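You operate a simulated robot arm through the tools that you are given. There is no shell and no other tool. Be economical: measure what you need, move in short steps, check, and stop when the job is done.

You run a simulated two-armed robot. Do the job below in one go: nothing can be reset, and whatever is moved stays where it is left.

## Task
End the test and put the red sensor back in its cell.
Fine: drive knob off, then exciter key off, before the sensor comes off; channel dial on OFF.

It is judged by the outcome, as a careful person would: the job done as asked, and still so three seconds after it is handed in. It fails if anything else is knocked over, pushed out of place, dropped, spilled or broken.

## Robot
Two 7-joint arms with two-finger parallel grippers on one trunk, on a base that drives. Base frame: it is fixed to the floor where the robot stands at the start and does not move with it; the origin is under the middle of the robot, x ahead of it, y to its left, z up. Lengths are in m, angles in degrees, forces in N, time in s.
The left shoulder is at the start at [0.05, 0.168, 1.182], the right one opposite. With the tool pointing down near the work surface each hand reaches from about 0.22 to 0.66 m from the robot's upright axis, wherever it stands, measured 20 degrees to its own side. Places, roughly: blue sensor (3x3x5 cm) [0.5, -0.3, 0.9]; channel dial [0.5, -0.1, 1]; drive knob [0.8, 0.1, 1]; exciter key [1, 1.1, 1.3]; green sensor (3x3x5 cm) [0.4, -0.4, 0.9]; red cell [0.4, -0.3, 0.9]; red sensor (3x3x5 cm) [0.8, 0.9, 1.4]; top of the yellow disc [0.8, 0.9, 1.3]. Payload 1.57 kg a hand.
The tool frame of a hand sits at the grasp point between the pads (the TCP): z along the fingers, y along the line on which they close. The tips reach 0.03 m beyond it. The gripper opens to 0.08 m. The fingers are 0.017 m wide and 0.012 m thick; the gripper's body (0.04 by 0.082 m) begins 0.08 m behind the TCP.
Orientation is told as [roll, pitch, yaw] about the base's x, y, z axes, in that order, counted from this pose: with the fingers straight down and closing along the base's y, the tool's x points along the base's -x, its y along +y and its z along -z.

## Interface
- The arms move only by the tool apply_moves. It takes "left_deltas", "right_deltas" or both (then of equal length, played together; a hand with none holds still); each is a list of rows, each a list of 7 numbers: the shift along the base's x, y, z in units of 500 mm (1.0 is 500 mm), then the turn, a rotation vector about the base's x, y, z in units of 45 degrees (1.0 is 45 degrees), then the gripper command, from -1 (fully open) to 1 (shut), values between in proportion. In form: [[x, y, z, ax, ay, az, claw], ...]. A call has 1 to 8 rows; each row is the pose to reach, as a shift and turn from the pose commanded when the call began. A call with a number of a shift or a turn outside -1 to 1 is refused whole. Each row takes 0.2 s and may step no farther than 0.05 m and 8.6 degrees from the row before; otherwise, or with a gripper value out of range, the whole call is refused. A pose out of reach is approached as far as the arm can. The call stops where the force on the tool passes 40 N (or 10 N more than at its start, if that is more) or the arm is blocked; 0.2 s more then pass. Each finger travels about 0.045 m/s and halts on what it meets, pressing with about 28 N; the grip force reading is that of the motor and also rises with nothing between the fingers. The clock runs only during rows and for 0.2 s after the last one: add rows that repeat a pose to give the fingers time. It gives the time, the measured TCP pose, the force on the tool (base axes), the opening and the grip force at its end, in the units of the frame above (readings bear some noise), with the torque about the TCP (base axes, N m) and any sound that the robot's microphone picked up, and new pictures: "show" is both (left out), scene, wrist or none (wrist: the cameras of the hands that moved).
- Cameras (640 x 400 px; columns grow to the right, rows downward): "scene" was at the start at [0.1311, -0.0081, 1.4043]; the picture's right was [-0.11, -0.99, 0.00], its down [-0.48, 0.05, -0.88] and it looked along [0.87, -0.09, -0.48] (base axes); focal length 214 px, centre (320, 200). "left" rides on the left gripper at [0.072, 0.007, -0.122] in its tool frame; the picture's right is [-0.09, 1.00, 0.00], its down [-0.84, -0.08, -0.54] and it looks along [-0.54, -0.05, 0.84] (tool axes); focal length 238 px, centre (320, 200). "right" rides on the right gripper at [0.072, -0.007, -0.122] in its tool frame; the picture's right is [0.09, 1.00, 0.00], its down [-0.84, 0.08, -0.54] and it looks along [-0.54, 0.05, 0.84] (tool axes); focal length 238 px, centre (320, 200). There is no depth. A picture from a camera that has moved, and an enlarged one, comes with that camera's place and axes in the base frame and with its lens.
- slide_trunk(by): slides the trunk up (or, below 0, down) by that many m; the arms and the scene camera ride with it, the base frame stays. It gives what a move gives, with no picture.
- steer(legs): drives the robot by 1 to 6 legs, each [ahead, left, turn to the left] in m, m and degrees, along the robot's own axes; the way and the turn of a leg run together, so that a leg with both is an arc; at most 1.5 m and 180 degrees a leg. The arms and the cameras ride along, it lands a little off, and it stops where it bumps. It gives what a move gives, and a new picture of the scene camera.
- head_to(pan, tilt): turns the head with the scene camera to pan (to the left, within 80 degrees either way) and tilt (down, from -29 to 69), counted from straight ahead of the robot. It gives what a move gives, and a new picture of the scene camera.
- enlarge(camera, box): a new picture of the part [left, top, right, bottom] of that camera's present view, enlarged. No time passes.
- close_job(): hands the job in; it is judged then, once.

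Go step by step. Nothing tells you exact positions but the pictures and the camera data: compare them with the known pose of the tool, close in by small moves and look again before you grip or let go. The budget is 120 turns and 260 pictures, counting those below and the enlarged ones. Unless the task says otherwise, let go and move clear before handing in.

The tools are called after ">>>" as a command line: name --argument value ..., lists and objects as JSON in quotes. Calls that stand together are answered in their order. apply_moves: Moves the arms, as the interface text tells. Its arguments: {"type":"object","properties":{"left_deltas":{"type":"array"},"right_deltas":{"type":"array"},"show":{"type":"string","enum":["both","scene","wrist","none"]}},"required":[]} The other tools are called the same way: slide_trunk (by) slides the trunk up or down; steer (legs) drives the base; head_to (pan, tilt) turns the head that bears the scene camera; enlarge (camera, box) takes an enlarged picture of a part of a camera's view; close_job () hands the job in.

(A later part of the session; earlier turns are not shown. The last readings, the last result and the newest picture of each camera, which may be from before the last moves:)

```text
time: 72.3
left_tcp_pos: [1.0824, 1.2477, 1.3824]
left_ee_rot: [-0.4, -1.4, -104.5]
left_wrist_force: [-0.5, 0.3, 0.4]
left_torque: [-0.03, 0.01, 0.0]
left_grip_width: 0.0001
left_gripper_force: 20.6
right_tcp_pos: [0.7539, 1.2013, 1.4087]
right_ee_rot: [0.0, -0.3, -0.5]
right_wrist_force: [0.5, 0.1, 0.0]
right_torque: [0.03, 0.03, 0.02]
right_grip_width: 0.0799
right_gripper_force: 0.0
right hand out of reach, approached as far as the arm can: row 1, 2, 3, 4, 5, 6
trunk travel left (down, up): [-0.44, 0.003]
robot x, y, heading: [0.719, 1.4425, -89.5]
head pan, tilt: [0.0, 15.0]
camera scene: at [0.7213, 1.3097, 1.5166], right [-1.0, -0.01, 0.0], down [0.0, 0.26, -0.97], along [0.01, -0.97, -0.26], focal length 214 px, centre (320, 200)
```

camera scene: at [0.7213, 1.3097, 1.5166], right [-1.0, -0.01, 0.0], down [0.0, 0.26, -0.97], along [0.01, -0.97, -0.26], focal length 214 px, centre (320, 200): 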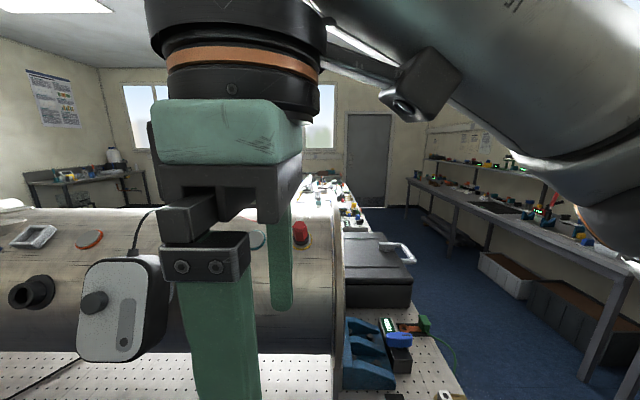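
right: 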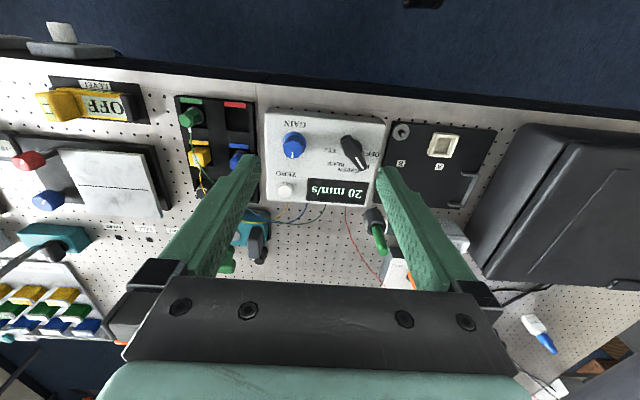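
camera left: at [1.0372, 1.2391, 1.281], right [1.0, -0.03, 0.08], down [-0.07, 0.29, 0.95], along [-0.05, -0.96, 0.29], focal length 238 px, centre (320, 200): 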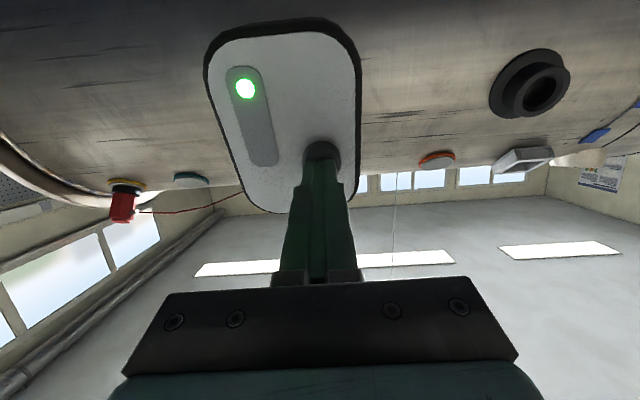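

The right arm can't hold that yaw this high from here; a better stance is at the bench's left-front corner facing +x, where the natural wrist pose fits. I'll back off, turn left 90°, and reposition to about [0.35, 1.32].

>>> steer --legs '[[-0.2, 0, 0], [0, 0, 89.5], [-0.37, 0, 0]]'

>>> apply_moves --right_deltas '[[0, 0, 0, 0, 0, -0.16, -1], [0, 0, 0, 0, 0, -0.32, -1], [0, 0, 0, 0, 0, -0.48, -1], [0, 0, 0, 0, 0, -0.64, -1], [0, 0, 0, 0, 0, -0.8, -1], [0, 0, 0, 0, 0, -1.0, -1]]' --show "none"

>>> apply_moves --right_deltas '[[0, 0, 0.02, 0, 0, -0.16, -1], [0, 0, 0.04, 0, 0, -0.32, -1], [0, 0, 0.06, 0, 0, -0.48, -1], [0, 0, 0.08, 0, 0, -0.64, -1], [0, 0, 0.1, 0, 0, -0.8, -1], [0, 0, 0.12, 0, 0, -0.96, -1]]' --show "none"

>>> head_to --pan -45 --tilt 15

```text
time: 79.7
left_tcp_pos: [0.5407, 2.0031, 1.3831]
left_ee_rot: [-0.3, -1.4, -14.6]
left_wrist_force: [0.1, -0.8, 0.3]
left_torque: [0.02, 0.01, 0.0]
left_grip_width: 0.0
left_gripper_force: 21.3
right_tcp_pos: [0.5858, 1.673, 1.4069]
right_ee_rot: [0.0, -0.3, 89.2]
right_wrist_force: [-0.9, -0.6, 0.1]
right_torque: [0.01, -0.05, -0.02]
right_grip_width: 0.08
right_gripper_force: 0.1
trunk travel left (down, up): [-0.44, 0.003]
robot x, y, heading: [0.346, 1.6416, 0.7]
head pan, tilt: [0.0, 15.0]
camera scene: at [0.4783, 1.6415, 1.5166], right [0.01, -1.0, 0.0], down [-0.26, 0.0, -0.97], along [0.97, 0.01, -0.26], focal length 214 px, centre (320, 200)
```

scene: 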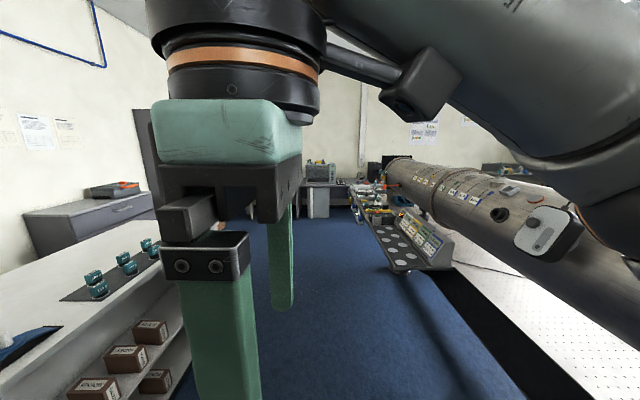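

```text
refused: row 6 steps farther than a row can; nothing moved
```

```text
time: 81.1
left_tcp_pos: [0.5379, 2.0029, 1.3823]
left_ee_rot: [-0.4, -1.4, -14.6]
left_wrist_force: [-0.1, 0.7, 0.5]
left_torque: [-0.01, -0.01, 0.01]
left_grip_width: 0.0
left_gripper_force: 21.6
right_tcp_pos: [0.5864, 1.6731, 1.4671]
right_ee_rot: [-0.1, -0.4, 46.0]
right_wrist_force: [0.1, 0.9, -0.1]
right_torque: [-0.02, 0.01, -0.02]
right_grip_width: 0.0799
right_gripper_force: 0.1
trunk travel left (down, up): [-0.44, 0.003]
robot x, y, heading: [0.3451, 1.6395, 0.4]
head pan, tilt: [0.0, 15.0]
```

```text
time: 82.2
left_tcp_pos: [0.5401, 2.0026, 1.3833]
left_ee_rot: [-0.3, -1.5, -14.6]
left_wrist_force: [0.5, -0.4, -1.2]
left_torque: [-0.01, -0.01, -0.01]
left_grip_width: 0.0
left_gripper_force: 21.2
right_tcp_pos: [0.5905, 1.6713, 1.4689]
right_ee_rot: [0.3, -0.5, 45.7]
right_wrist_force: [30.9, -31.6, 10.7]
right_torque: [2.92, 3.25, 0.93]
right_grip_width: 0.0801
right_gripper_force: 0.1
trunk travel left (down, up): [-0.44, 0.003]
robot x, y, heading: [0.345, 1.6399, 0.6]
head pan, tilt: [-45.0, 15.0]
camera scene: at [0.4584, 1.5827, 1.518], right [-0.62, -0.78, 0.0], down [-0.19, 0.15, -0.97], along [0.76, -0.6, -0.24], focal length 214 px, centre (320, 200)
```

scene: 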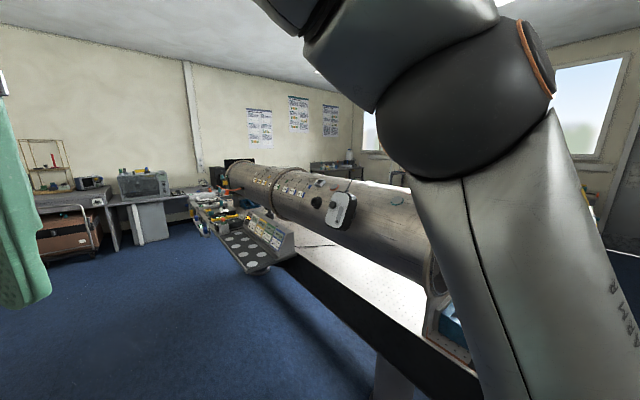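

The force on the right hand suggests the turning head nudged the right forearm. I'll move that arm outward to its own side and finish unwinding.

>>> apply_moves --right_deltas '[[0.02, -0.06, 0, 0, 0, -0.12, -1], [0.05, -0.12, 0, 0, 0, -0.24, -1], [0.08, -0.18, 0, 0, 0, -0.36, -1], [0.11, -0.24, 0, 0, 0, -0.48, -1], [0.14, -0.3, 0, 0, 0, -0.6, -1], [0.16, -0.36, 0, 0, 0, -0.72, -1], [0.18, -0.42, 0, 0, 0, -0.86, -1], [0.2, -0.46, 0, 0, 0, -0.99, -1]]' --show "scene"

```text
time: 84.0
left_tcp_pos: [0.5404, 2.003, 1.3826]
left_ee_rot: [-0.4, -1.4, -14.6]
left_wrist_force: [0.1, -0.3, -0.5]
left_torque: [-0.02, 0.0, 0.0]
left_grip_width: 0.0
left_gripper_force: 20.9
right_tcp_pos: [0.6877, 1.4432, 1.4679]
right_ee_rot: [0.1, -0.3, 1.5]
right_wrist_force: [-0.3, 0.5, -0.6]
right_torque: [0.02, 0.04, 0.0]
right_grip_width: 0.0799
right_gripper_force: 0.1
trunk travel left (down, up): [-0.44, 0.003]
robot x, y, heading: [0.3468, 1.6364, 0.5]
head pan, tilt: [-45.0, 15.0]
camera scene: at [0.4521, 1.575, 1.5165], right [-0.7, -0.71, 0.0], down [-0.18, 0.18, -0.97], along [0.69, -0.68, -0.26], focal length 214 px, centre (320, 200)
```

scene: 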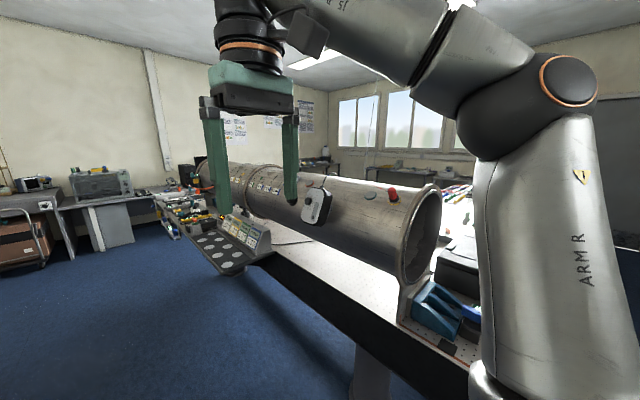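

Force cleared. Now shift right 0.3 m toward the bench end; the hand stays above the pipe's height.

>>> steer --legs '[[0, -0.3, 0]]'

```text
time: 86.0
left_tcp_pos: [0.5427, 1.6993, 1.3834]
left_ee_rot: [-0.4, -1.4, -14.7]
left_wrist_force: [0.2, -0.3, 0.7]
left_torque: [-0.03, 0.0, 0.01]
left_grip_width: 0.0001
left_gripper_force: 22.0
right_tcp_pos: [0.688, 1.1418, 1.4676]
right_ee_rot: [0.2, -0.3, 1.4]
right_wrist_force: [0.1, -0.1, -0.1]
right_torque: [0.02, -0.03, -0.03]
right_grip_width: 0.0799
right_gripper_force: 0.2
trunk travel left (down, up): [-0.44, 0.003]
robot x, y, heading: [0.3515, 1.3364, 0.1]
head pan, tilt: [-45.0, 15.0]
camera scene: at [0.4538, 1.2725, 1.5166], right [-0.7, -0.71, 0.0], down [-0.18, 0.18, -0.97], along [0.69, -0.68, -0.26], focal length 214 px, centre (320, 200)
```

scene: 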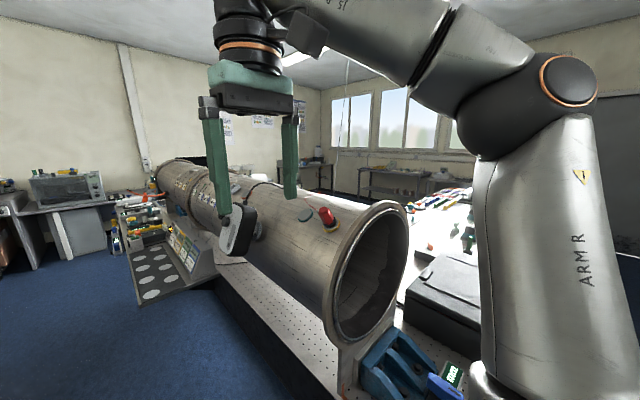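

Good view. Now tilt the right hand 28° and move to a stand-off 10 cm above the sensor along its axis.

>>> apply_moves --right_deltas '[[0.03, -0.05, 0.01, -0.12, 0, 0, -0.6], [0.06, -0.1, 0.01, -0.25, 0, 0, -0.6], [0.09, -0.15, 0.01, -0.38, 0, -0.03, -0.6], [0.12, -0.2, 0.005, -0.5, 0, -0.03, -0.6], [0.144, -0.252, 0, -0.622, 0, -0.03, -0.6]]' --show "both"

>>> enlarge --camera "scene" --box '[240, 150, 400, 250]'

```text
time: 87.2
left_tcp_pos: [0.5438, 1.6986, 1.3816]
left_ee_rot: [-0.3, -1.4, -14.7]
left_wrist_force: [0.1, 0.0, -0.1]
left_torque: [0.06, 0.02, -0.01]
left_grip_width: 0.0
left_gripper_force: 21.0
right_tcp_pos: [0.7648, 1.0106, 1.4541]
right_ee_rot: [-28.0, -0.2, 0.3]
right_wrist_force: [0.1, 0.2, 0.1]
right_torque: [-0.02, 0.03, -0.02]
right_grip_width: 0.064
right_gripper_force: 0.1
right hand out of reach, approached as far as the arm can: row 2, 3, 4, 5
trunk travel left (down, up): [-0.44, 0.003]
robot x, y, heading: [0.3474, 1.3388, 0.4]
head pan, tilt: [-45.0, 15.0]
camera scene: at [0.4546, 1.2724, 1.5165], right [-0.7, -0.71, 0.0], down [-0.18, 0.18, -0.97], along [0.69, -0.68, -0.26], focal length 214 px, centre (320, 200)
camera right: at [0.6933, 1.0625, 1.565], right [-0.1, 0.88, -0.47], down [0.83, 0.33, 0.44], along [0.54, -0.35, -0.76], focal length 238 px, centre (320, 200)
```

scene: 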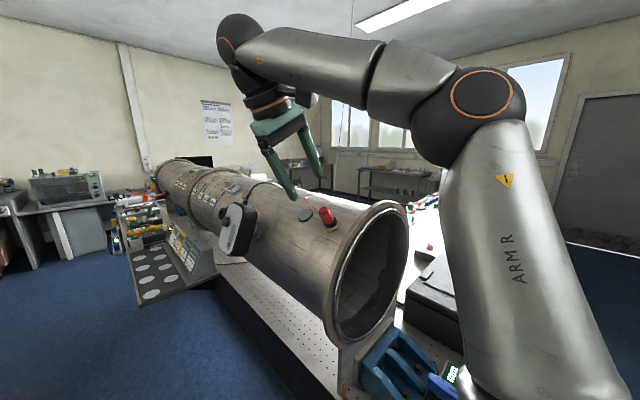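
right: 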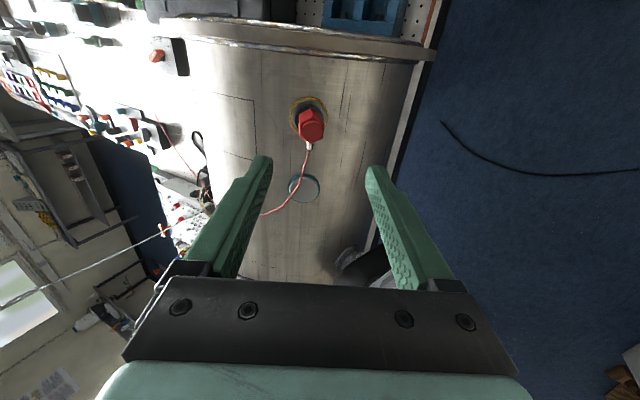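

```text
4.00 times, centred on (320, 200) of scene
camera zoom: at [0.4546, 1.2724, 1.5165], right [-0.7, -0.71, 0.0], down [-0.18, 0.18, -0.97], along [0.69, -0.68, -0.26], focal length 858 px, centre (320, 200)
```

zoom: 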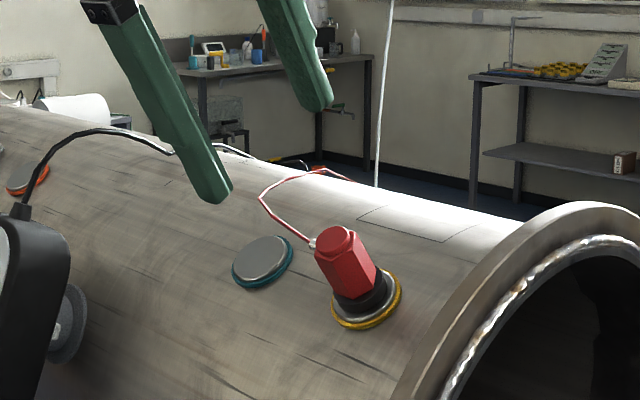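

Sensor position confirmed from the wrist view ([0.758, 0.963, 1.379]). Advance halfway along its axis and recheck.

>>> apply_moves --right_deltas '[[-0.012, -0.03, -0.03, 0, 0, 0, -0.6], [-0.012, -0.05, -0.07, 0, 0, 0, -0.6], [-0.012, -0.068, -0.1, 0, 0, 0, -0.6]]' --show "both"

>>> enlarge --camera "scene" --box '[270, 160, 380, 240]'

>>> enlarge --camera "right" --box '[220, 70, 420, 200]'

```text
time: 88.0
left_tcp_pos: [0.5431, 1.7, 1.3825]
left_ee_rot: [-0.4, -1.4, -14.7]
left_wrist_force: [0.1, 0.2, 0.1]
left_torque: [0.0, 0.0, 0.02]
left_grip_width: 0.0001
left_gripper_force: 21.2
right_tcp_pos: [0.758, 0.9763, 1.405]
right_ee_rot: [-28.0, 0.0, 0.1]
right_wrist_force: [0.1, -0.4, -0.1]
right_torque: [-0.01, 0.0, 0.03]
right_grip_width: 0.0639
right_gripper_force: 0.1
trunk travel left (down, up): [-0.44, 0.003]
robot x, y, heading: [0.347, 1.3369, 0.4]
head pan, tilt: [-45.0, 15.0]
camera scene: at [0.4539, 1.2722, 1.5166], right [-0.7, -0.71, 0.0], down [-0.18, 0.18, -0.97], along [0.69, -0.68, -0.26], focal length 214 px, centre (320, 200)
camera right: at [0.687, 1.0289, 1.5154], right [-0.1, 0.88, -0.47], down [0.84, 0.32, 0.44], along [0.54, -0.35, -0.77], focal length 238 px, centre (320, 200)
```

scene: 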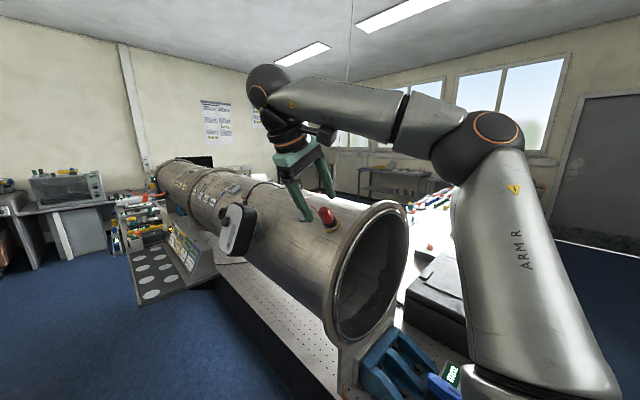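
right: 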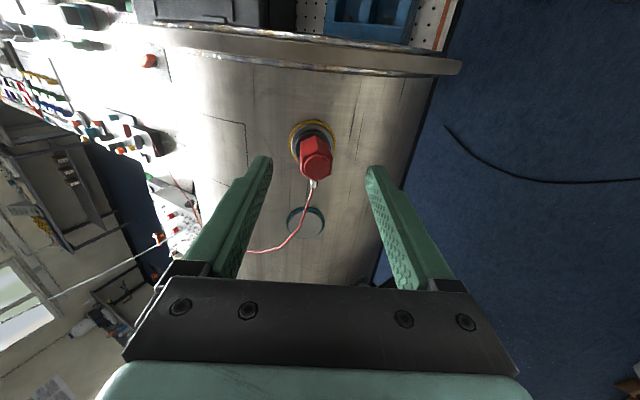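

```text
5.00 times, centred on (325, 200) of scene
camera zoom: at [0.4539, 1.2722, 1.5166], right [-0.7, -0.71, 0.0], down [-0.18, 0.18, -0.97], along [0.69, -0.68, -0.26], focal length 1072 px, centre (295, 200)
```

zoom: 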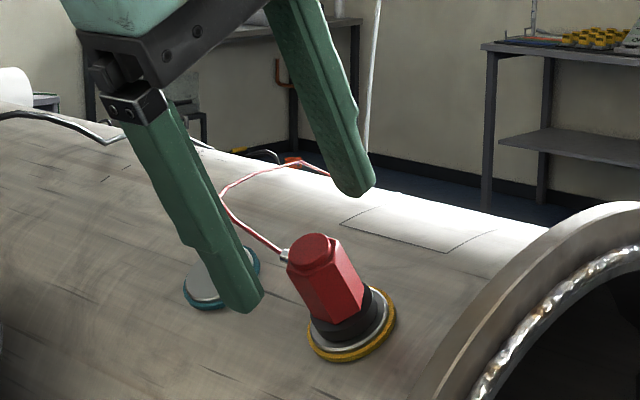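

```text
3.08 times, centred on (320, 135) of right
camera zoom: at [0.687, 1.0289, 1.5154], right [-0.1, 0.88, -0.47], down [0.84, 0.32, 0.44], along [0.54, -0.35, -0.77], focal length 733 px, centre (320, 400)
```

zoom: 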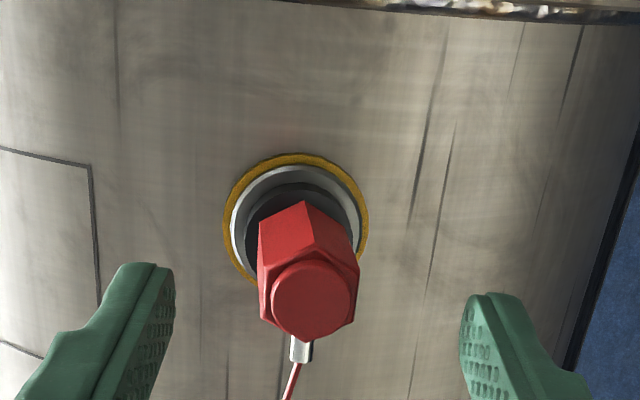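

Aligned well. Advance the last 3.3 cm and close on the sensor.

>>> apply_moves --right_deltas '[[0.002, -0.013, -0.03, 0, 0, 0, -0.6], [0.002, -0.026, -0.06, 0, 0, 0, -0.6], [0.002, -0.026, -0.06, 0, 0, 0, 0], [0.002, -0.026, -0.06, 0, 0, 0, 1], [0.002, -0.026, -0.06, 0, 0, 0, 1]]' --show "both"

>>> enlarge --camera "scene" --box '[270, 160, 380, 240]'

```text
time: 89.2
left_tcp_pos: [0.5417, 1.7006, 1.3815]
left_ee_rot: [-0.5, -1.5, -14.6]
left_wrist_force: [-0.4, 0.1, 0.4]
left_torque: [0.03, 0.0, -0.01]
left_grip_width: 0.0
left_gripper_force: 20.9
right_tcp_pos: [0.7602, 0.9657, 1.3737]
right_ee_rot: [-27.9, 0.2, 0.2]
right_wrist_force: [-0.2, 0.9, 0.4]
right_torque: [0.02, 0.04, -0.02]
right_grip_width: 0.0224
right_gripper_force: 15.9
trunk travel left (down, up): [-0.44, 0.003]
robot x, y, heading: [0.3502, 1.3378, 0.4]
head pan, tilt: [-45.0, 15.0]
camera scene: at [0.4541, 1.2734, 1.5165], right [-0.7, -0.71, 0.0], down [-0.18, 0.18, -0.97], along [0.69, -0.68, -0.26], focal length 214 px, centre (320, 200)
camera right: at [0.6882, 1.0173, 1.4854], right [-0.1, 0.88, -0.47], down [0.84, 0.32, 0.44], along [0.54, -0.35, -0.77], focal length 238 px, centre (320, 200)
```

scene: 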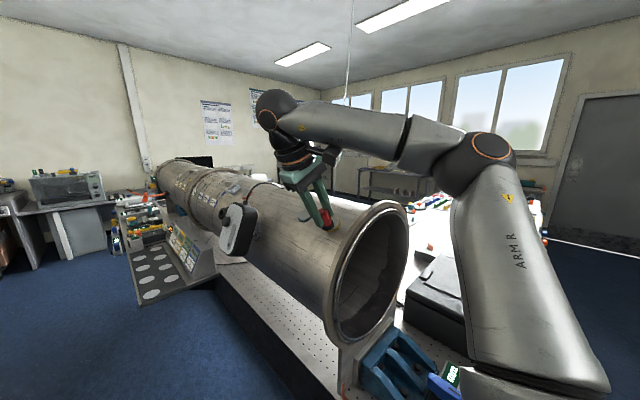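
right: 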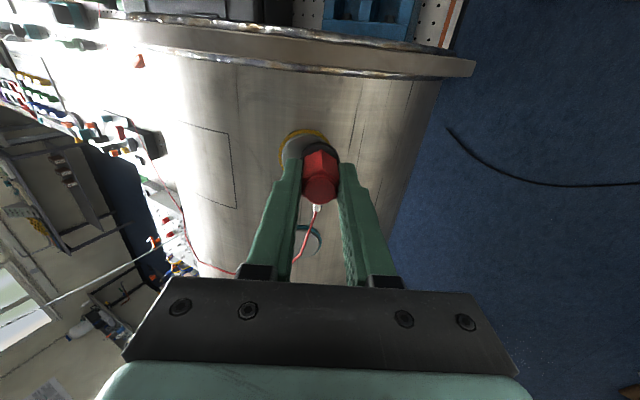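

```text
5.00 times, centred on (325, 200) of scene
camera zoom: at [0.4541, 1.2734, 1.5165], right [-0.7, -0.71, 0.0], down [-0.18, 0.18, -0.97], along [0.69, -0.68, -0.26], focal length 1072 px, centre (295, 200)
```

zoom: 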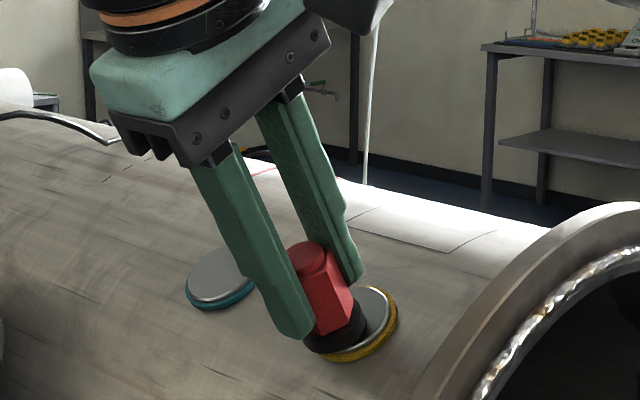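

The sensor is between the pads and slid slightly on its disc as I gripped. Let the grip firm up, then lift gently along the axis.

>>> apply_moves --right_deltas '[[0, 0, 0, 0, 0, 0, 1], [0, 0, 0, 0, 0, 0, 1], [0, 0.005, 0.009, 0, 0, 0, 1], [0, 0.01, 0.018, 0, 0, 0, 1], [0, 0.019, 0.036, 0, 0, 0, 1]]' --show "both"

>>> enlarge --camera "scene" --box '[270, 160, 380, 240]'

```text
time: 90.5
left_tcp_pos: [0.543, 1.7011, 1.3824]
left_ee_rot: [-0.5, -1.3, -14.8]
left_wrist_force: [0.0, 0.0, 0.1]
left_torque: [0.01, -0.02, 0.02]
left_grip_width: 0.0002
left_gripper_force: 21.6
right_tcp_pos: [0.7597, 0.9759, 1.3934]
right_ee_rot: [-28.1, 0.1, 0.2]
right_wrist_force: [0.3, 0.5, -0.4]
right_torque: [0.02, 0.02, 0.02]
right_grip_width: 0.0219
right_gripper_force: 27.5
trunk travel left (down, up): [-0.44, 0.003]
robot x, y, heading: [0.3476, 1.3378, 0.2]
head pan, tilt: [-45.0, 15.0]
camera scene: at [0.4537, 1.2734, 1.5166], right [-0.7, -0.71, 0.0], down [-0.18, 0.18, -0.97], along [0.69, -0.68, -0.26], focal length 214 px, centre (320, 200)
camera right: at [0.6876, 1.0273, 1.5041], right [-0.1, 0.88, -0.47], down [0.84, 0.33, 0.44], along [0.54, -0.35, -0.77], focal length 238 px, centre (320, 200)
```

scene: 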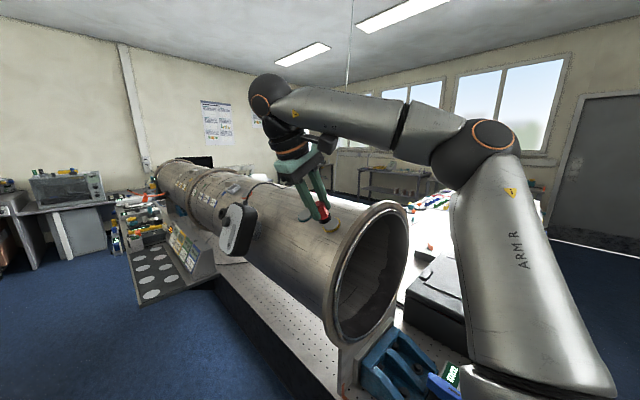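
right: 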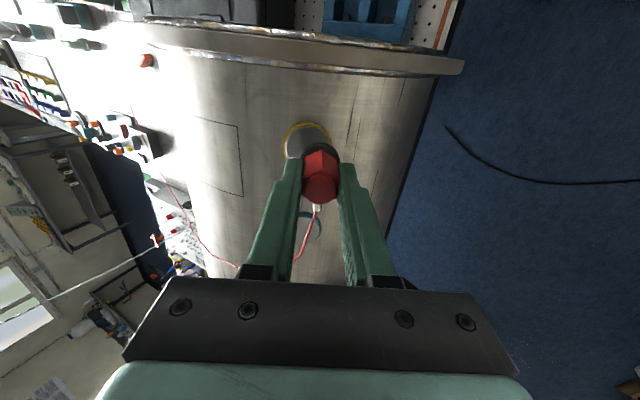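

```text
5.00 times, centred on (325, 200) of scene
camera zoom: at [0.4537, 1.2734, 1.5166], right [-0.7, -0.71, 0.0], down [-0.18, 0.18, -0.97], along [0.69, -0.68, -0.26], focal length 1072 px, centre (295, 200)
```

zoom: 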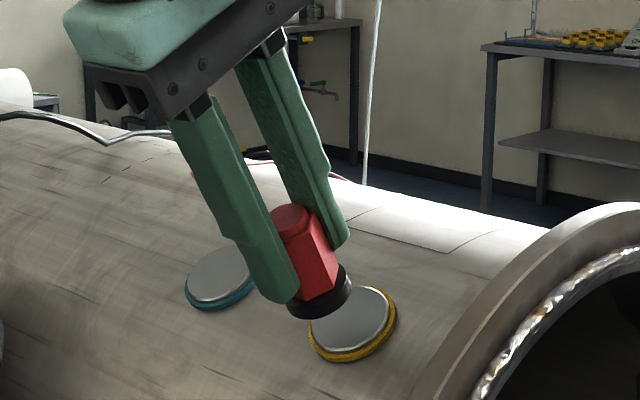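

The sensor is free and held (22 mm). I'll lift it further and bring the hand upright.

>>> apply_moves --right_deltas '[[-0.01, 0.03, 0.05, 0, 0, 0, 1], [-0.03, 0.06, 0.1, 0.08, 0, 0, 1], [-0.05, 0.08, 0.12, 0.2, 0, 0, 1], [-0.08, 0.09, 0.13, 0.32, 0, 0, 1], [-0.1, 0.1, 0.14, 0.45, 0, 0, 1], [-0.12, 0.1, 0.14, 0.55, 0, 0, 1], [-0.14, 0.1, 0.14, 0.62, 0, 0, 1]]' --show "both"

```text
time: 92.0
left_tcp_pos: [0.5418, 1.7002, 1.3826]
left_ee_rot: [-0.4, -1.4, -14.7]
left_wrist_force: [0.2, 0.8, -0.3]
left_torque: [0.0, -0.04, -0.01]
left_grip_width: 0.0
left_gripper_force: 21.3
right_tcp_pos: [0.705, 1.0299, 1.4511]
right_ee_rot: [0.0, 0.1, 0.2]
right_wrist_force: [0.8, 0.0, -1.0]
right_torque: [0.0, -0.01, -0.04]
right_grip_width: 0.0218
right_gripper_force: 28.6
right hand out of reach, approached as far as the arm can: row 4, 5, 6, 7
trunk travel left (down, up): [-0.44, 0.003]
robot x, y, heading: [0.3529, 1.3392, 0.2]
head pan, tilt: [-45.0, 15.0]
camera scene: at [0.4538, 1.2726, 1.5166], right [-0.7, -0.71, 0.0], down [-0.18, 0.18, -0.97], along [0.69, -0.68, -0.26], focal length 214 px, centre (320, 200)
camera right: at [0.6336, 1.0241, 1.5721], right [-0.1, 1.0, 0.0], down [0.84, 0.08, 0.54], along [0.54, 0.05, -0.84], focal length 238 px, centre (320, 200)
```

scene: 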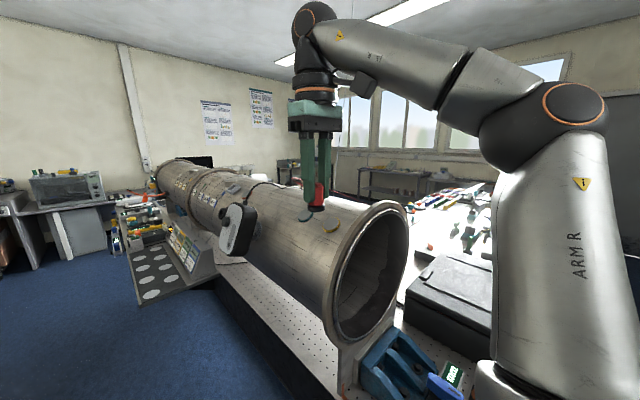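
right: 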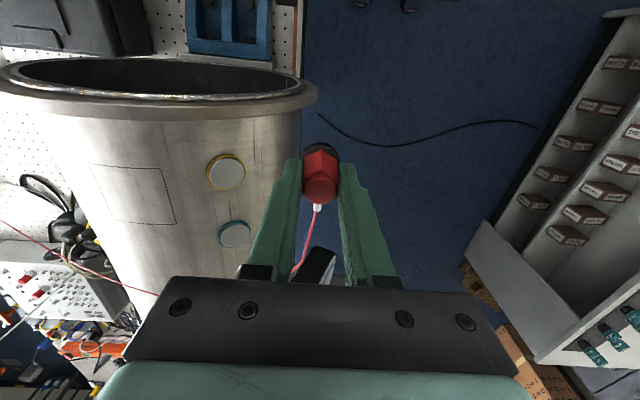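

Sensor held upright and clear. Drive back 0.27 m, watching the wire and wrist force.

>>> steer --legs '[[-0.27, 0, 0]]'

```text
time: 94.0
left_tcp_pos: [0.2748, 1.6994, 1.3825]
left_ee_rot: [-0.5, -1.4, -14.8]
left_wrist_force: [-0.3, -0.1, 0.1]
left_torque: [0.0, 0.02, -0.01]
left_grip_width: 0.0
left_gripper_force: 21.1
right_tcp_pos: [0.436, 1.028, 1.4493]
right_ee_rot: [-0.1, 0.0, 0.1]
right_wrist_force: [0.0, 0.6, -0.3]
right_torque: [-0.01, -0.03, 0.01]
right_grip_width: 0.022
right_gripper_force: 28.1
trunk travel left (down, up): [-0.44, 0.003]
robot x, y, heading: [0.0801, 1.3353, 0.4]
head pan, tilt: [-45.0, 15.0]
camera scene: at [0.1847, 1.2714, 1.5166], right [-0.7, -0.71, 0.0], down [-0.18, 0.18, -0.97], along [0.69, -0.68, -0.26], focal length 214 px, centre (320, 200)
```

scene: 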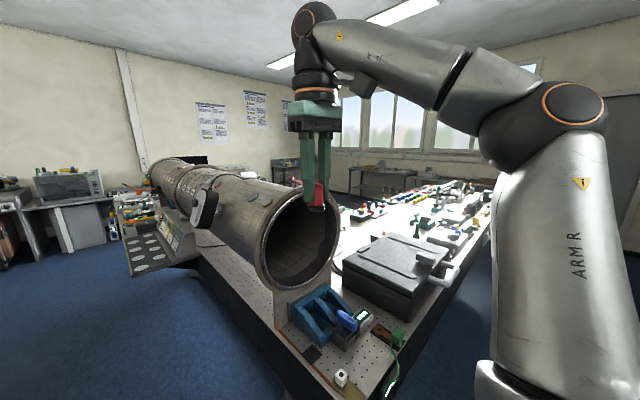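

No pull on the hand. Back a bit more, then move right along the bench front in two stages.

>>> steer --legs '[[-0.06, 0, 0], [0, -0.6, 0]]'

```text
time: 97.9
left_tcp_pos: [0.2187, 1.1025, 1.3836]
left_ee_rot: [-0.4, -1.4, -15.1]
left_wrist_force: [0.4, 1.0, -0.1]
left_torque: [0.02, -0.02, -0.01]
left_grip_width: 0.0
left_gripper_force: 21.3
right_tcp_pos: [0.3763, 0.4319, 1.4494]
right_ee_rot: [0.0, 0.0, -0.2]
right_wrist_force: [-1.0, 0.5, -0.9]
right_torque: [0.01, 0.0, 0.0]
right_grip_width: 0.0218
right_gripper_force: 27.9
trunk travel left (down, up): [-0.44, 0.003]
robot x, y, heading: [0.022, 0.7419, 0.0]
head pan, tilt: [-45.0, 15.0]
camera scene: at [0.1268, 0.677, 1.5166], right [-0.71, -0.71, 0.0], down [-0.18, 0.18, -0.97], along [0.68, -0.68, -0.26], focal length 214 px, centre (320, 200)
```

scene: 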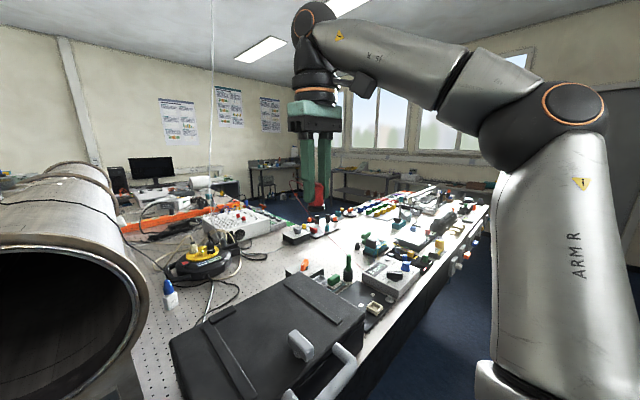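

All fine. Continue right 0.72 m to stand before the sensor rack, and look.

>>> steer --legs '[[0, -0.72, 0]]'

>>> head_to --pan -20 --tilt 55

```text
time: 101.8
left_tcp_pos: [0.2178, 0.3922, 1.3826]
left_ee_rot: [-0.5, -1.4, -14.7]
left_wrist_force: [0.0, -0.2, -0.7]
left_torque: [-0.01, -0.01, -0.01]
left_grip_width: 0.0
left_gripper_force: 21.2
right_tcp_pos: [0.3808, -0.2762, 1.4496]
right_ee_rot: [-0.1, 0.0, 0.2]
right_wrist_force: [0.1, -0.9, -1.2]
right_torque: [0.03, -0.01, 0.01]
right_grip_width: 0.0221
right_gripper_force: 28.0
trunk travel left (down, up): [-0.44, 0.003]
robot x, y, heading: [0.023, 0.0282, 0.3]
head pan, tilt: [-45.0, 15.0]
camera scene: at [0.1288, -0.0344, 1.5166], right [-0.7, -0.71, 0.0], down [-0.18, 0.18, -0.97], along [0.69, -0.68, -0.26], focal length 214 px, centre (320, 200)
```

scene: 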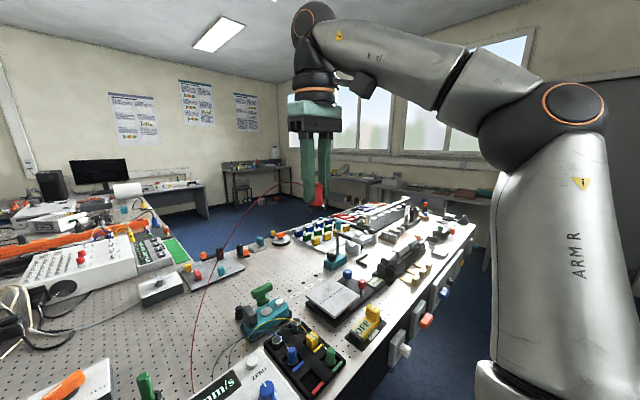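

```text
time: 102.8
left_tcp_pos: [0.2177, 0.393, 1.3826]
left_ee_rot: [-0.5, -1.4, -14.8]
left_wrist_force: [0.1, -0.1, 0.7]
left_torque: [0.02, -0.04, -0.01]
left_grip_width: 0.0
left_gripper_force: 21.4
right_tcp_pos: [0.3805, -0.2765, 1.4502]
right_ee_rot: [0.0, 0.0, 0.1]
right_wrist_force: [0.1, 0.1, -0.4]
right_torque: [0.0, -0.02, -0.02]
right_grip_width: 0.0221
right_gripper_force: 27.7
trunk travel left (down, up): [-0.44, 0.003]
robot x, y, heading: [0.0235, 0.0314, 0.4]
head pan, tilt: [-20.0, 55.0]
camera scene: at [0.1303, 0.0072, 1.4564], right [-0.34, -0.94, 0.0], down [-0.77, 0.28, -0.57], along [0.54, -0.19, -0.82], focal length 214 px, centre (320, 200)
```

scene: 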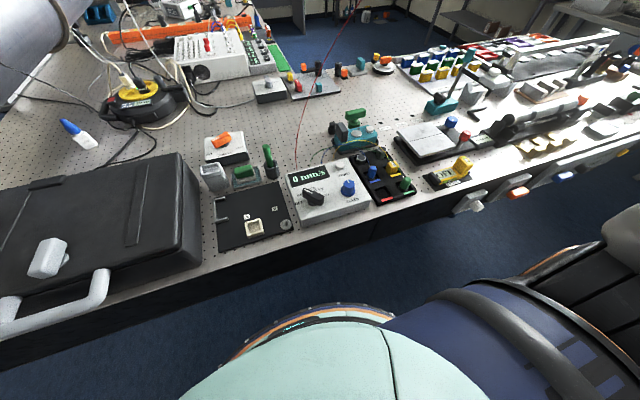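

The wire followed without trouble. Enlarge on the rack to locate the red cell.

>>> enlarge --camera "scene" --box '[340, 140, 430, 210]'

>>> enlarge --camera "right" --box '[220, 0, 420, 230]'

```text
5.71 times, centred on (385, 175) of scene
camera zoom: at [0.1303, 0.0072, 1.4564], right [-0.34, -0.94, 0.0], down [-0.77, 0.28, -0.57], along [0.54, -0.19, -0.82], focal length 1226 px, centre (-51, 343)
```

zoom: 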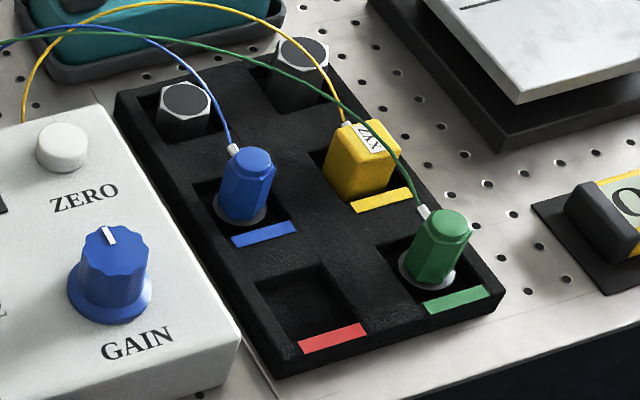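

```text
1.74 times, centred on (320, 115) of right
camera zoom: at [0.3088, -0.2824, 1.572], right [-0.09, 1.0, 0.0], down [0.84, 0.08, 0.54], along [0.54, 0.05, -0.84], focal length 414 px, centre (320, 348)
```

zoom: 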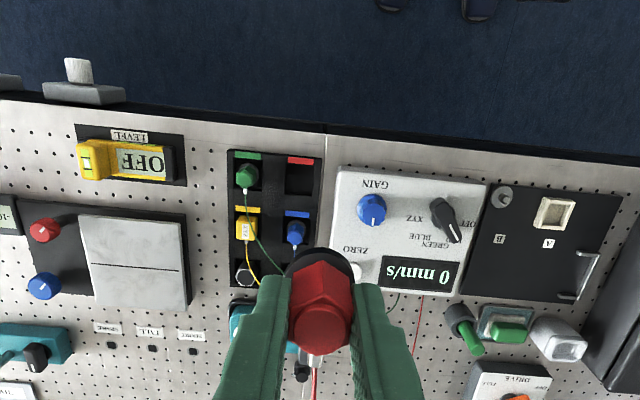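

The empty cell with the red label is at about [0.434, -0.303]; other sensors' wires leave toward +x, like mine. Lower the sensor to above the cell and recheck.

>>> apply_moves --right_deltas '[[0.015, -0.008, -0.08, 0, 0, 0, 1], [0.03, -0.015, -0.17, 0, 0, 0, 1], [0.045, -0.022, -0.26, 0, 0, 0, 1], [0.06, -0.03, -0.35, 0, 0, 0, 1], [0.075, -0.038, -0.44, 0, 0, 0, 1], [0.09, -0.045, -0.53, 0, 0, 0, 1], [0.104, -0.052, -0.61, 0, 0, 0, 1], [0.104, -0.052, -0.68, 0, 0, 0, 1]]' --show "both"

>>> enlarge --camera "scene" --box '[340, 100, 440, 210]'

>>> enlarge --camera "right" --box '[220, 70, 420, 220]'

```text
time: 104.7
left_tcp_pos: [0.219, 0.393, 1.3835]
left_ee_rot: [-0.5, -1.4, -14.8]
left_wrist_force: [0.2, -0.3, -0.4]
left_torque: [-0.01, -0.02, 0.01]
left_grip_width: 0.0
left_gripper_force: 21.0
right_tcp_pos: [0.4329, -0.3019, 1.1113]
right_ee_rot: [-0.1, -0.1, 0.3]
right_wrist_force: [-0.2, -0.3, -0.4]
right_torque: [-0.03, 0.01, -0.02]
right_grip_width: 0.022
right_gripper_force: 27.7
trunk travel left (down, up): [-0.44, 0.003]
robot x, y, heading: [0.0207, 0.0288, 0.2]
head pan, tilt: [-20.0, 55.0]
camera scene: at [0.1304, 0.007, 1.4564], right [-0.34, -0.94, 0.0], down [-0.77, 0.28, -0.57], along [0.54, -0.19, -0.82], focal length 214 px, centre (320, 200)
camera right: at [0.3609, -0.3082, 1.2328], right [-0.09, 1.0, 0.0], down [0.84, 0.08, 0.54], along [0.54, 0.05, -0.84], focal length 238 px, centre (320, 200)
```

scene: 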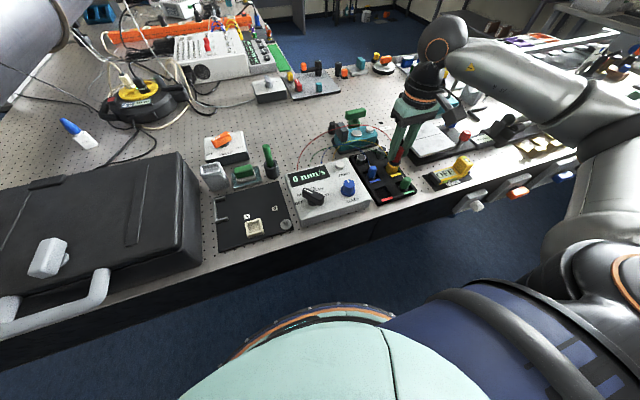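
right: 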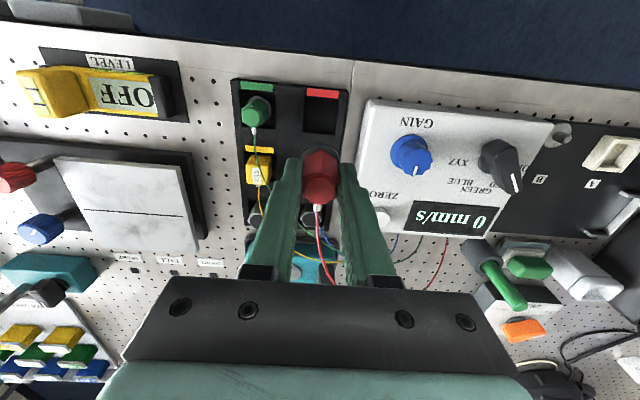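

```text
3.64 times, centred on (390, 155) of scene
camera zoom: at [0.1304, 0.007, 1.4564], right [-0.34, -0.94, 0.0], down [-0.77, 0.28, -0.57], along [0.54, -0.19, -0.82], focal length 780 px, centre (66, 364)
```

zoom: 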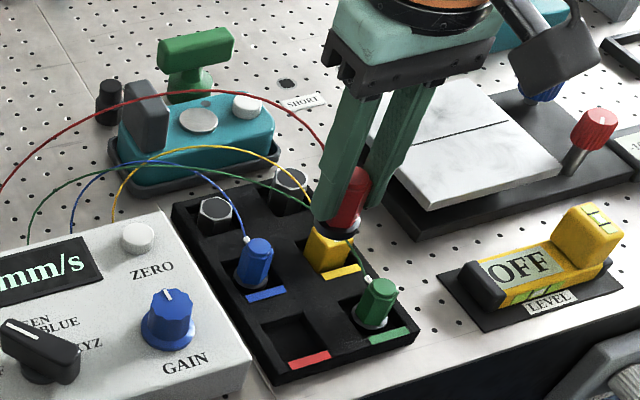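

```text
2.67 times, centred on (320, 145) of right
camera zoom: at [0.3609, -0.3082, 1.2328], right [-0.09, 1.0, 0.0], down [0.84, 0.08, 0.54], along [0.54, 0.05, -0.84], focal length 636 px, centre (320, 347)
```

zoom: 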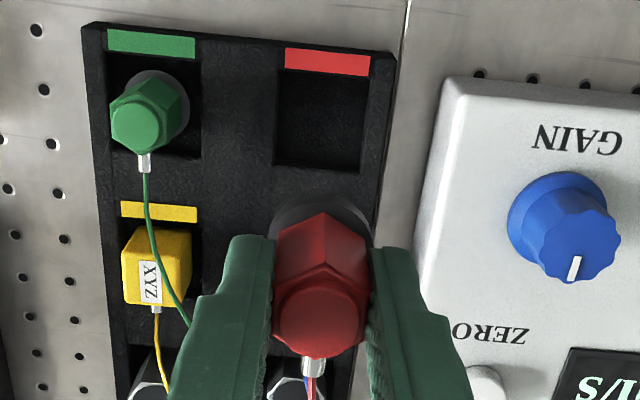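

Cell center is at [0.436, -0.301] by two wrist views; the sensor is centred under the TCP. Lower to just above the rack and check.

>>> apply_moves --right_deltas '[[0.006, 0.002, -0.07, 0, 0, 0, 1], [0.006, 0.002, -0.14, 0, 0, 0, 1], [0.006, 0.002, -0.2, 0, 0, 0, 1], [0.006, 0.002, -0.25, 0, 0, 0, 1]]' --show "none"

>>> enlarge --camera "scene" --box '[350, 130, 430, 210]'

>>> enlarge --camera "right" --box '[240, 90, 400, 220]'

```text
time: 105.7
left_tcp_pos: [0.2194, 0.3937, 1.3822]
left_ee_rot: [-0.6, -1.4, -14.8]
left_wrist_force: [-0.3, 0.2, 0.4]
left_torque: [-0.01, 0.01, 0.02]
left_grip_width: 0.0002
left_gripper_force: 21.2
right_tcp_pos: [0.4341, -0.3021, 0.9856]
right_ee_rot: [-0.2, 0.1, 0.2]
right_wrist_force: [-1.3, 0.2, 0.0]
right_torque: [0.03, 0.0, 0.01]
right_grip_width: 0.022
right_gripper_force: 27.9
trunk travel left (down, up): [-0.44, 0.003]
robot x, y, heading: [0.0208, 0.0295, 0.2]
head pan, tilt: [-20.0, 55.0]
```

```text
5.00 times, centred on (390, 170) of scene
camera zoom: at [0.1304, 0.0071, 1.4563], right [-0.34, -0.94, 0.0], down [-0.77, 0.28, -0.57], along [0.54, -0.19, -0.82], focal length 1072 px, centre (-30, 350)
```

zoom: 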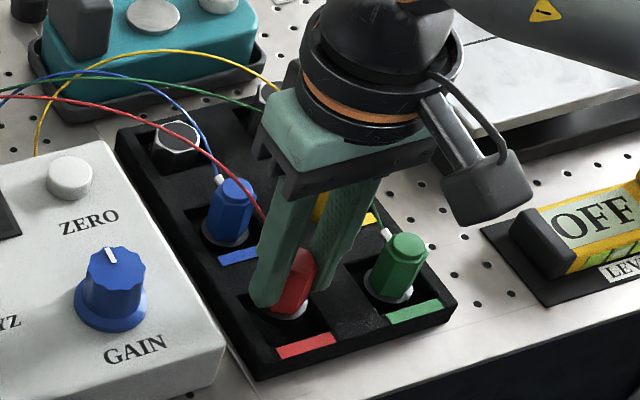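

```text
3.08 times, centred on (320, 155) of right
camera zoom: at [0.3633, -0.3075, 1.1075], right [-0.1, 1.0, 0.0], down [0.84, 0.08, 0.54], along [0.54, 0.05, -0.84], focal length 733 px, centre (320, 338)
```

zoom: 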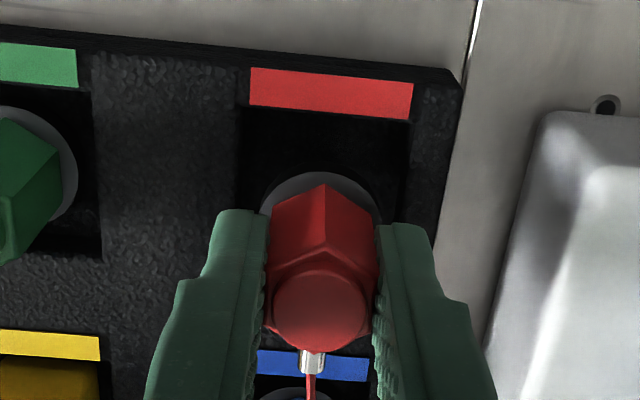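

The sensor base is right at the cell's mouth. Small correction (-3 mm x, +2 mm y), then lower gently until it touches the floor of the cell.

>>> apply_moves --right_deltas '[[-0.006, 0.004, 0, 0, 0, 0, 1], [-0.006, 0.004, -0.01, 0, 0, 0, 1], [-0.006, 0.004, -0.02, 0, 0, 0, 1]]' --show "none"

>>> enlarge --camera "scene" --box '[350, 130, 430, 210]'

>>> enlarge --camera "right" --box '[240, 90, 400, 220]'

```text
time: 106.5
left_tcp_pos: [0.2178, 0.3938, 1.383]
left_ee_rot: [-0.5, -1.4, -15.0]
left_wrist_force: [-0.2, 0.8, 0.5]
left_torque: [-0.03, -0.01, -0.03]
left_grip_width: 0.0002
left_gripper_force: 21.7
right_tcp_pos: [0.4323, -0.2994, 0.9756]
right_ee_rot: [-0.1, -0.1, 0.2]
right_wrist_force: [0.3, 0.1, -0.9]
right_torque: [0.0, -0.03, 0.02]
right_grip_width: 0.022
right_gripper_force: 28.1
trunk travel left (down, up): [-0.44, 0.003]
robot x, y, heading: [0.0191, 0.0303, 0.3]
head pan, tilt: [-20.0, 55.0]
```

```text
5.00 times, centred on (390, 170) of scene
camera zoom: at [0.1303, 0.0072, 1.4563], right [-0.34, -0.94, 0.0], down [-0.77, 0.28, -0.57], along [0.54, -0.19, -0.82], focal length 1072 px, centre (-30, 350)
```

zoom: 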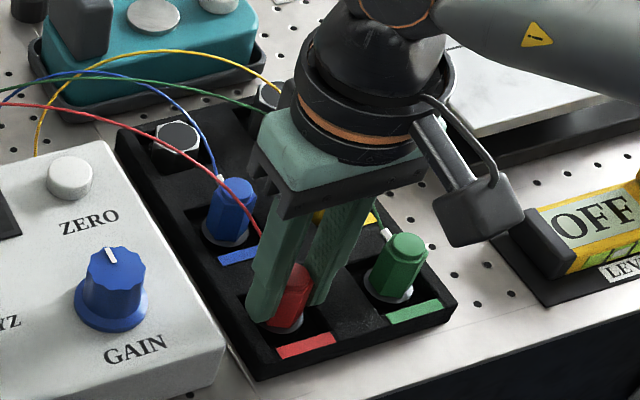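

```text
3.08 times, centred on (320, 155) of right
camera zoom: at [0.3603, -0.3059, 1.0976], right [-0.09, 1.0, 0.0], down [0.84, 0.08, 0.54], along [0.54, 0.05, -0.84], focal length 733 px, centre (320, 338)
```

zoom: 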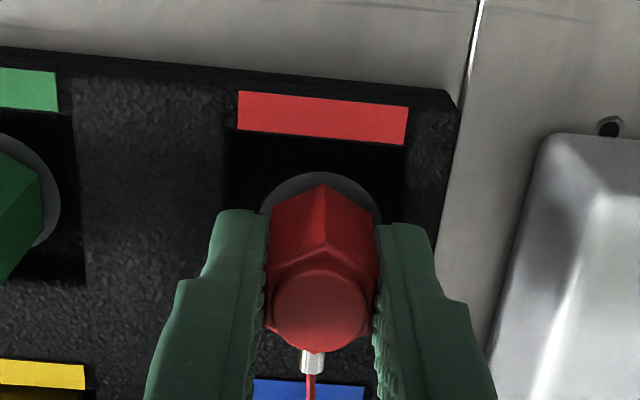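

Centred in the recess; keep lowering in small steps.

>>> apply_moves --right_deltas '[[0, 0, -0.008, 0, 0, 0, 1], [0, 0, -0.016, 0, 0, 0, 1], [0, 0, -0.024, 0, 0, 0, 1]]' --show "none"

>>> enlarge --camera "scene" --box '[350, 130, 430, 210]'

>>> enlarge --camera "right" --box '[240, 90, 400, 220]'

```text
time: 107.4
left_tcp_pos: [0.216, 0.3941, 1.3823]
left_ee_rot: [-0.5, -1.5, -14.8]
left_wrist_force: [-0.3, 1.3, -0.5]
left_torque: [0.01, -0.03, -0.03]
left_grip_width: 0.0
left_gripper_force: 21.4
right_tcp_pos: [0.4326, -0.2994, 0.9694]
right_ee_rot: [-0.1, -0.6, 0.2]
right_wrist_force: [-11.9, 1.0, 19.7]
right_torque: [0.29, 0.54, 0.17]
right_grip_width: 0.0221
right_gripper_force: 27.6
trunk travel left (down, up): [-0.44, 0.003]
robot x, y, heading: [0.0216, 0.0272, 0.4]
head pan, tilt: [-20.0, 55.0]
stopped in row 3 (right hand): the force on the tool passed its limit (the readings are from after the stop); the commanded pose is now the measured one
```

```text
5.00 times, centred on (390, 170) of scene
camera zoom: at [0.1274, 0.0082, 1.4565], right [-0.34, -0.94, 0.0], down [-0.77, 0.28, -0.58], along [0.54, -0.19, -0.82], focal length 1072 px, centre (-30, 350)
```

zoom: 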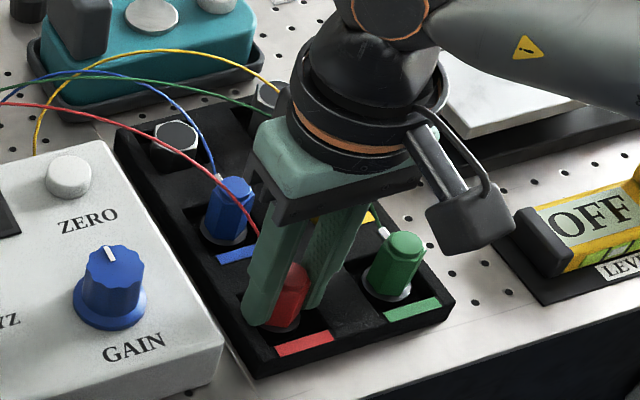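

```text
3.08 times, centred on (320, 155) of right
camera zoom: at [0.3594, -0.3057, 1.091], right [-0.09, 1.0, 0.0], down [0.83, 0.08, 0.55], along [0.55, 0.05, -0.83], focal length 733 px, centre (320, 338)
```

zoom: 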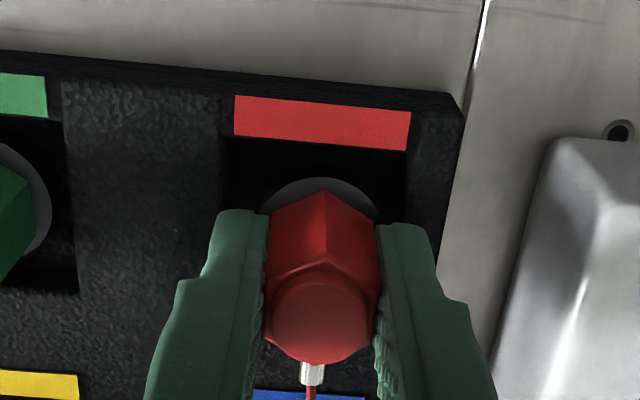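

Contact at the same depth as the neighbours (ring-to-label gap matches green and blue). Ease 1 mm up, open to ~42 mm, and check before withdrawing.

>>> apply_moves --right_deltas '[[0, 0, 0.002, 0, 0, 0, 1], [0, 0, 0.002, 0, 0, 0, 0.3], [0, 0, 0.002, 0, 0, 0, 0.1], [0, 0, 0.002, 0, 0, 0, 0], [0, 0, 0.002, 0, 0, 0, -0.05]]' --show "none"

>>> enlarge --camera "scene" --box '[350, 130, 430, 210]'

>>> enlarge --camera "right" --box '[240, 90, 400, 220]'

```text
time: 108.6
left_tcp_pos: [0.2161, 0.3929, 1.3831]
left_ee_rot: [-0.4, -1.5, -14.8]
left_wrist_force: [-0.4, 0.4, -1.1]
left_torque: [-0.01, 0.01, -0.02]
left_grip_width: 0.0001
left_gripper_force: 21.8
right_tcp_pos: [0.4319, -0.3023, 0.9697]
right_ee_rot: [-0.4, -0.7, -0.1]
right_wrist_force: [-11.4, -14.1, 25.1]
right_torque: [0.18, 0.5, 0.32]
right_grip_width: 0.0296
right_gripper_force: 0.0
trunk travel left (down, up): [-0.44, 0.003]
robot x, y, heading: [0.0187, 0.0319, 0.3]
head pan, tilt: [-20.0, 55.0]
```

```text
5.00 times, centred on (390, 170) of scene
camera zoom: at [0.1269, 0.0067, 1.4567], right [-0.34, -0.94, 0.0], down [-0.77, 0.28, -0.58], along [0.54, -0.19, -0.82], focal length 1072 px, centre (-30, 350)
```

zoom: 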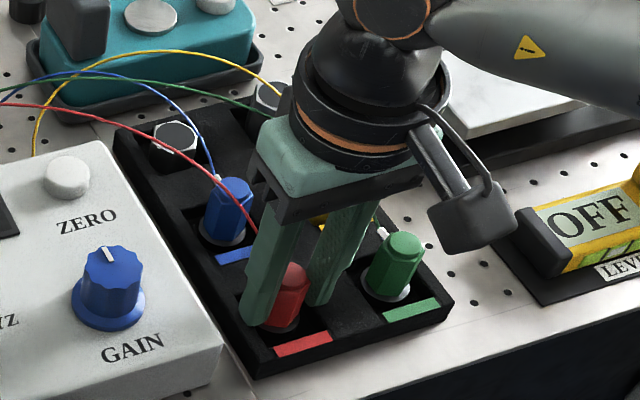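

```text
3.08 times, centred on (320, 155) of right
camera zoom: at [0.3596, -0.3081, 1.091], right [-0.09, 1.0, -0.01], down [0.83, 0.08, 0.55], along [0.55, 0.04, -0.83], focal length 733 px, centre (320, 338)
```

zoom: 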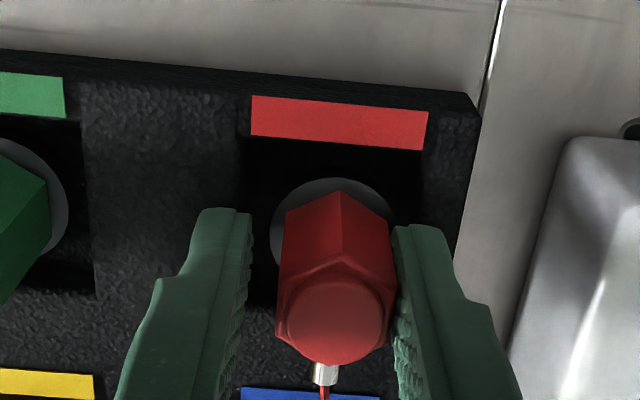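

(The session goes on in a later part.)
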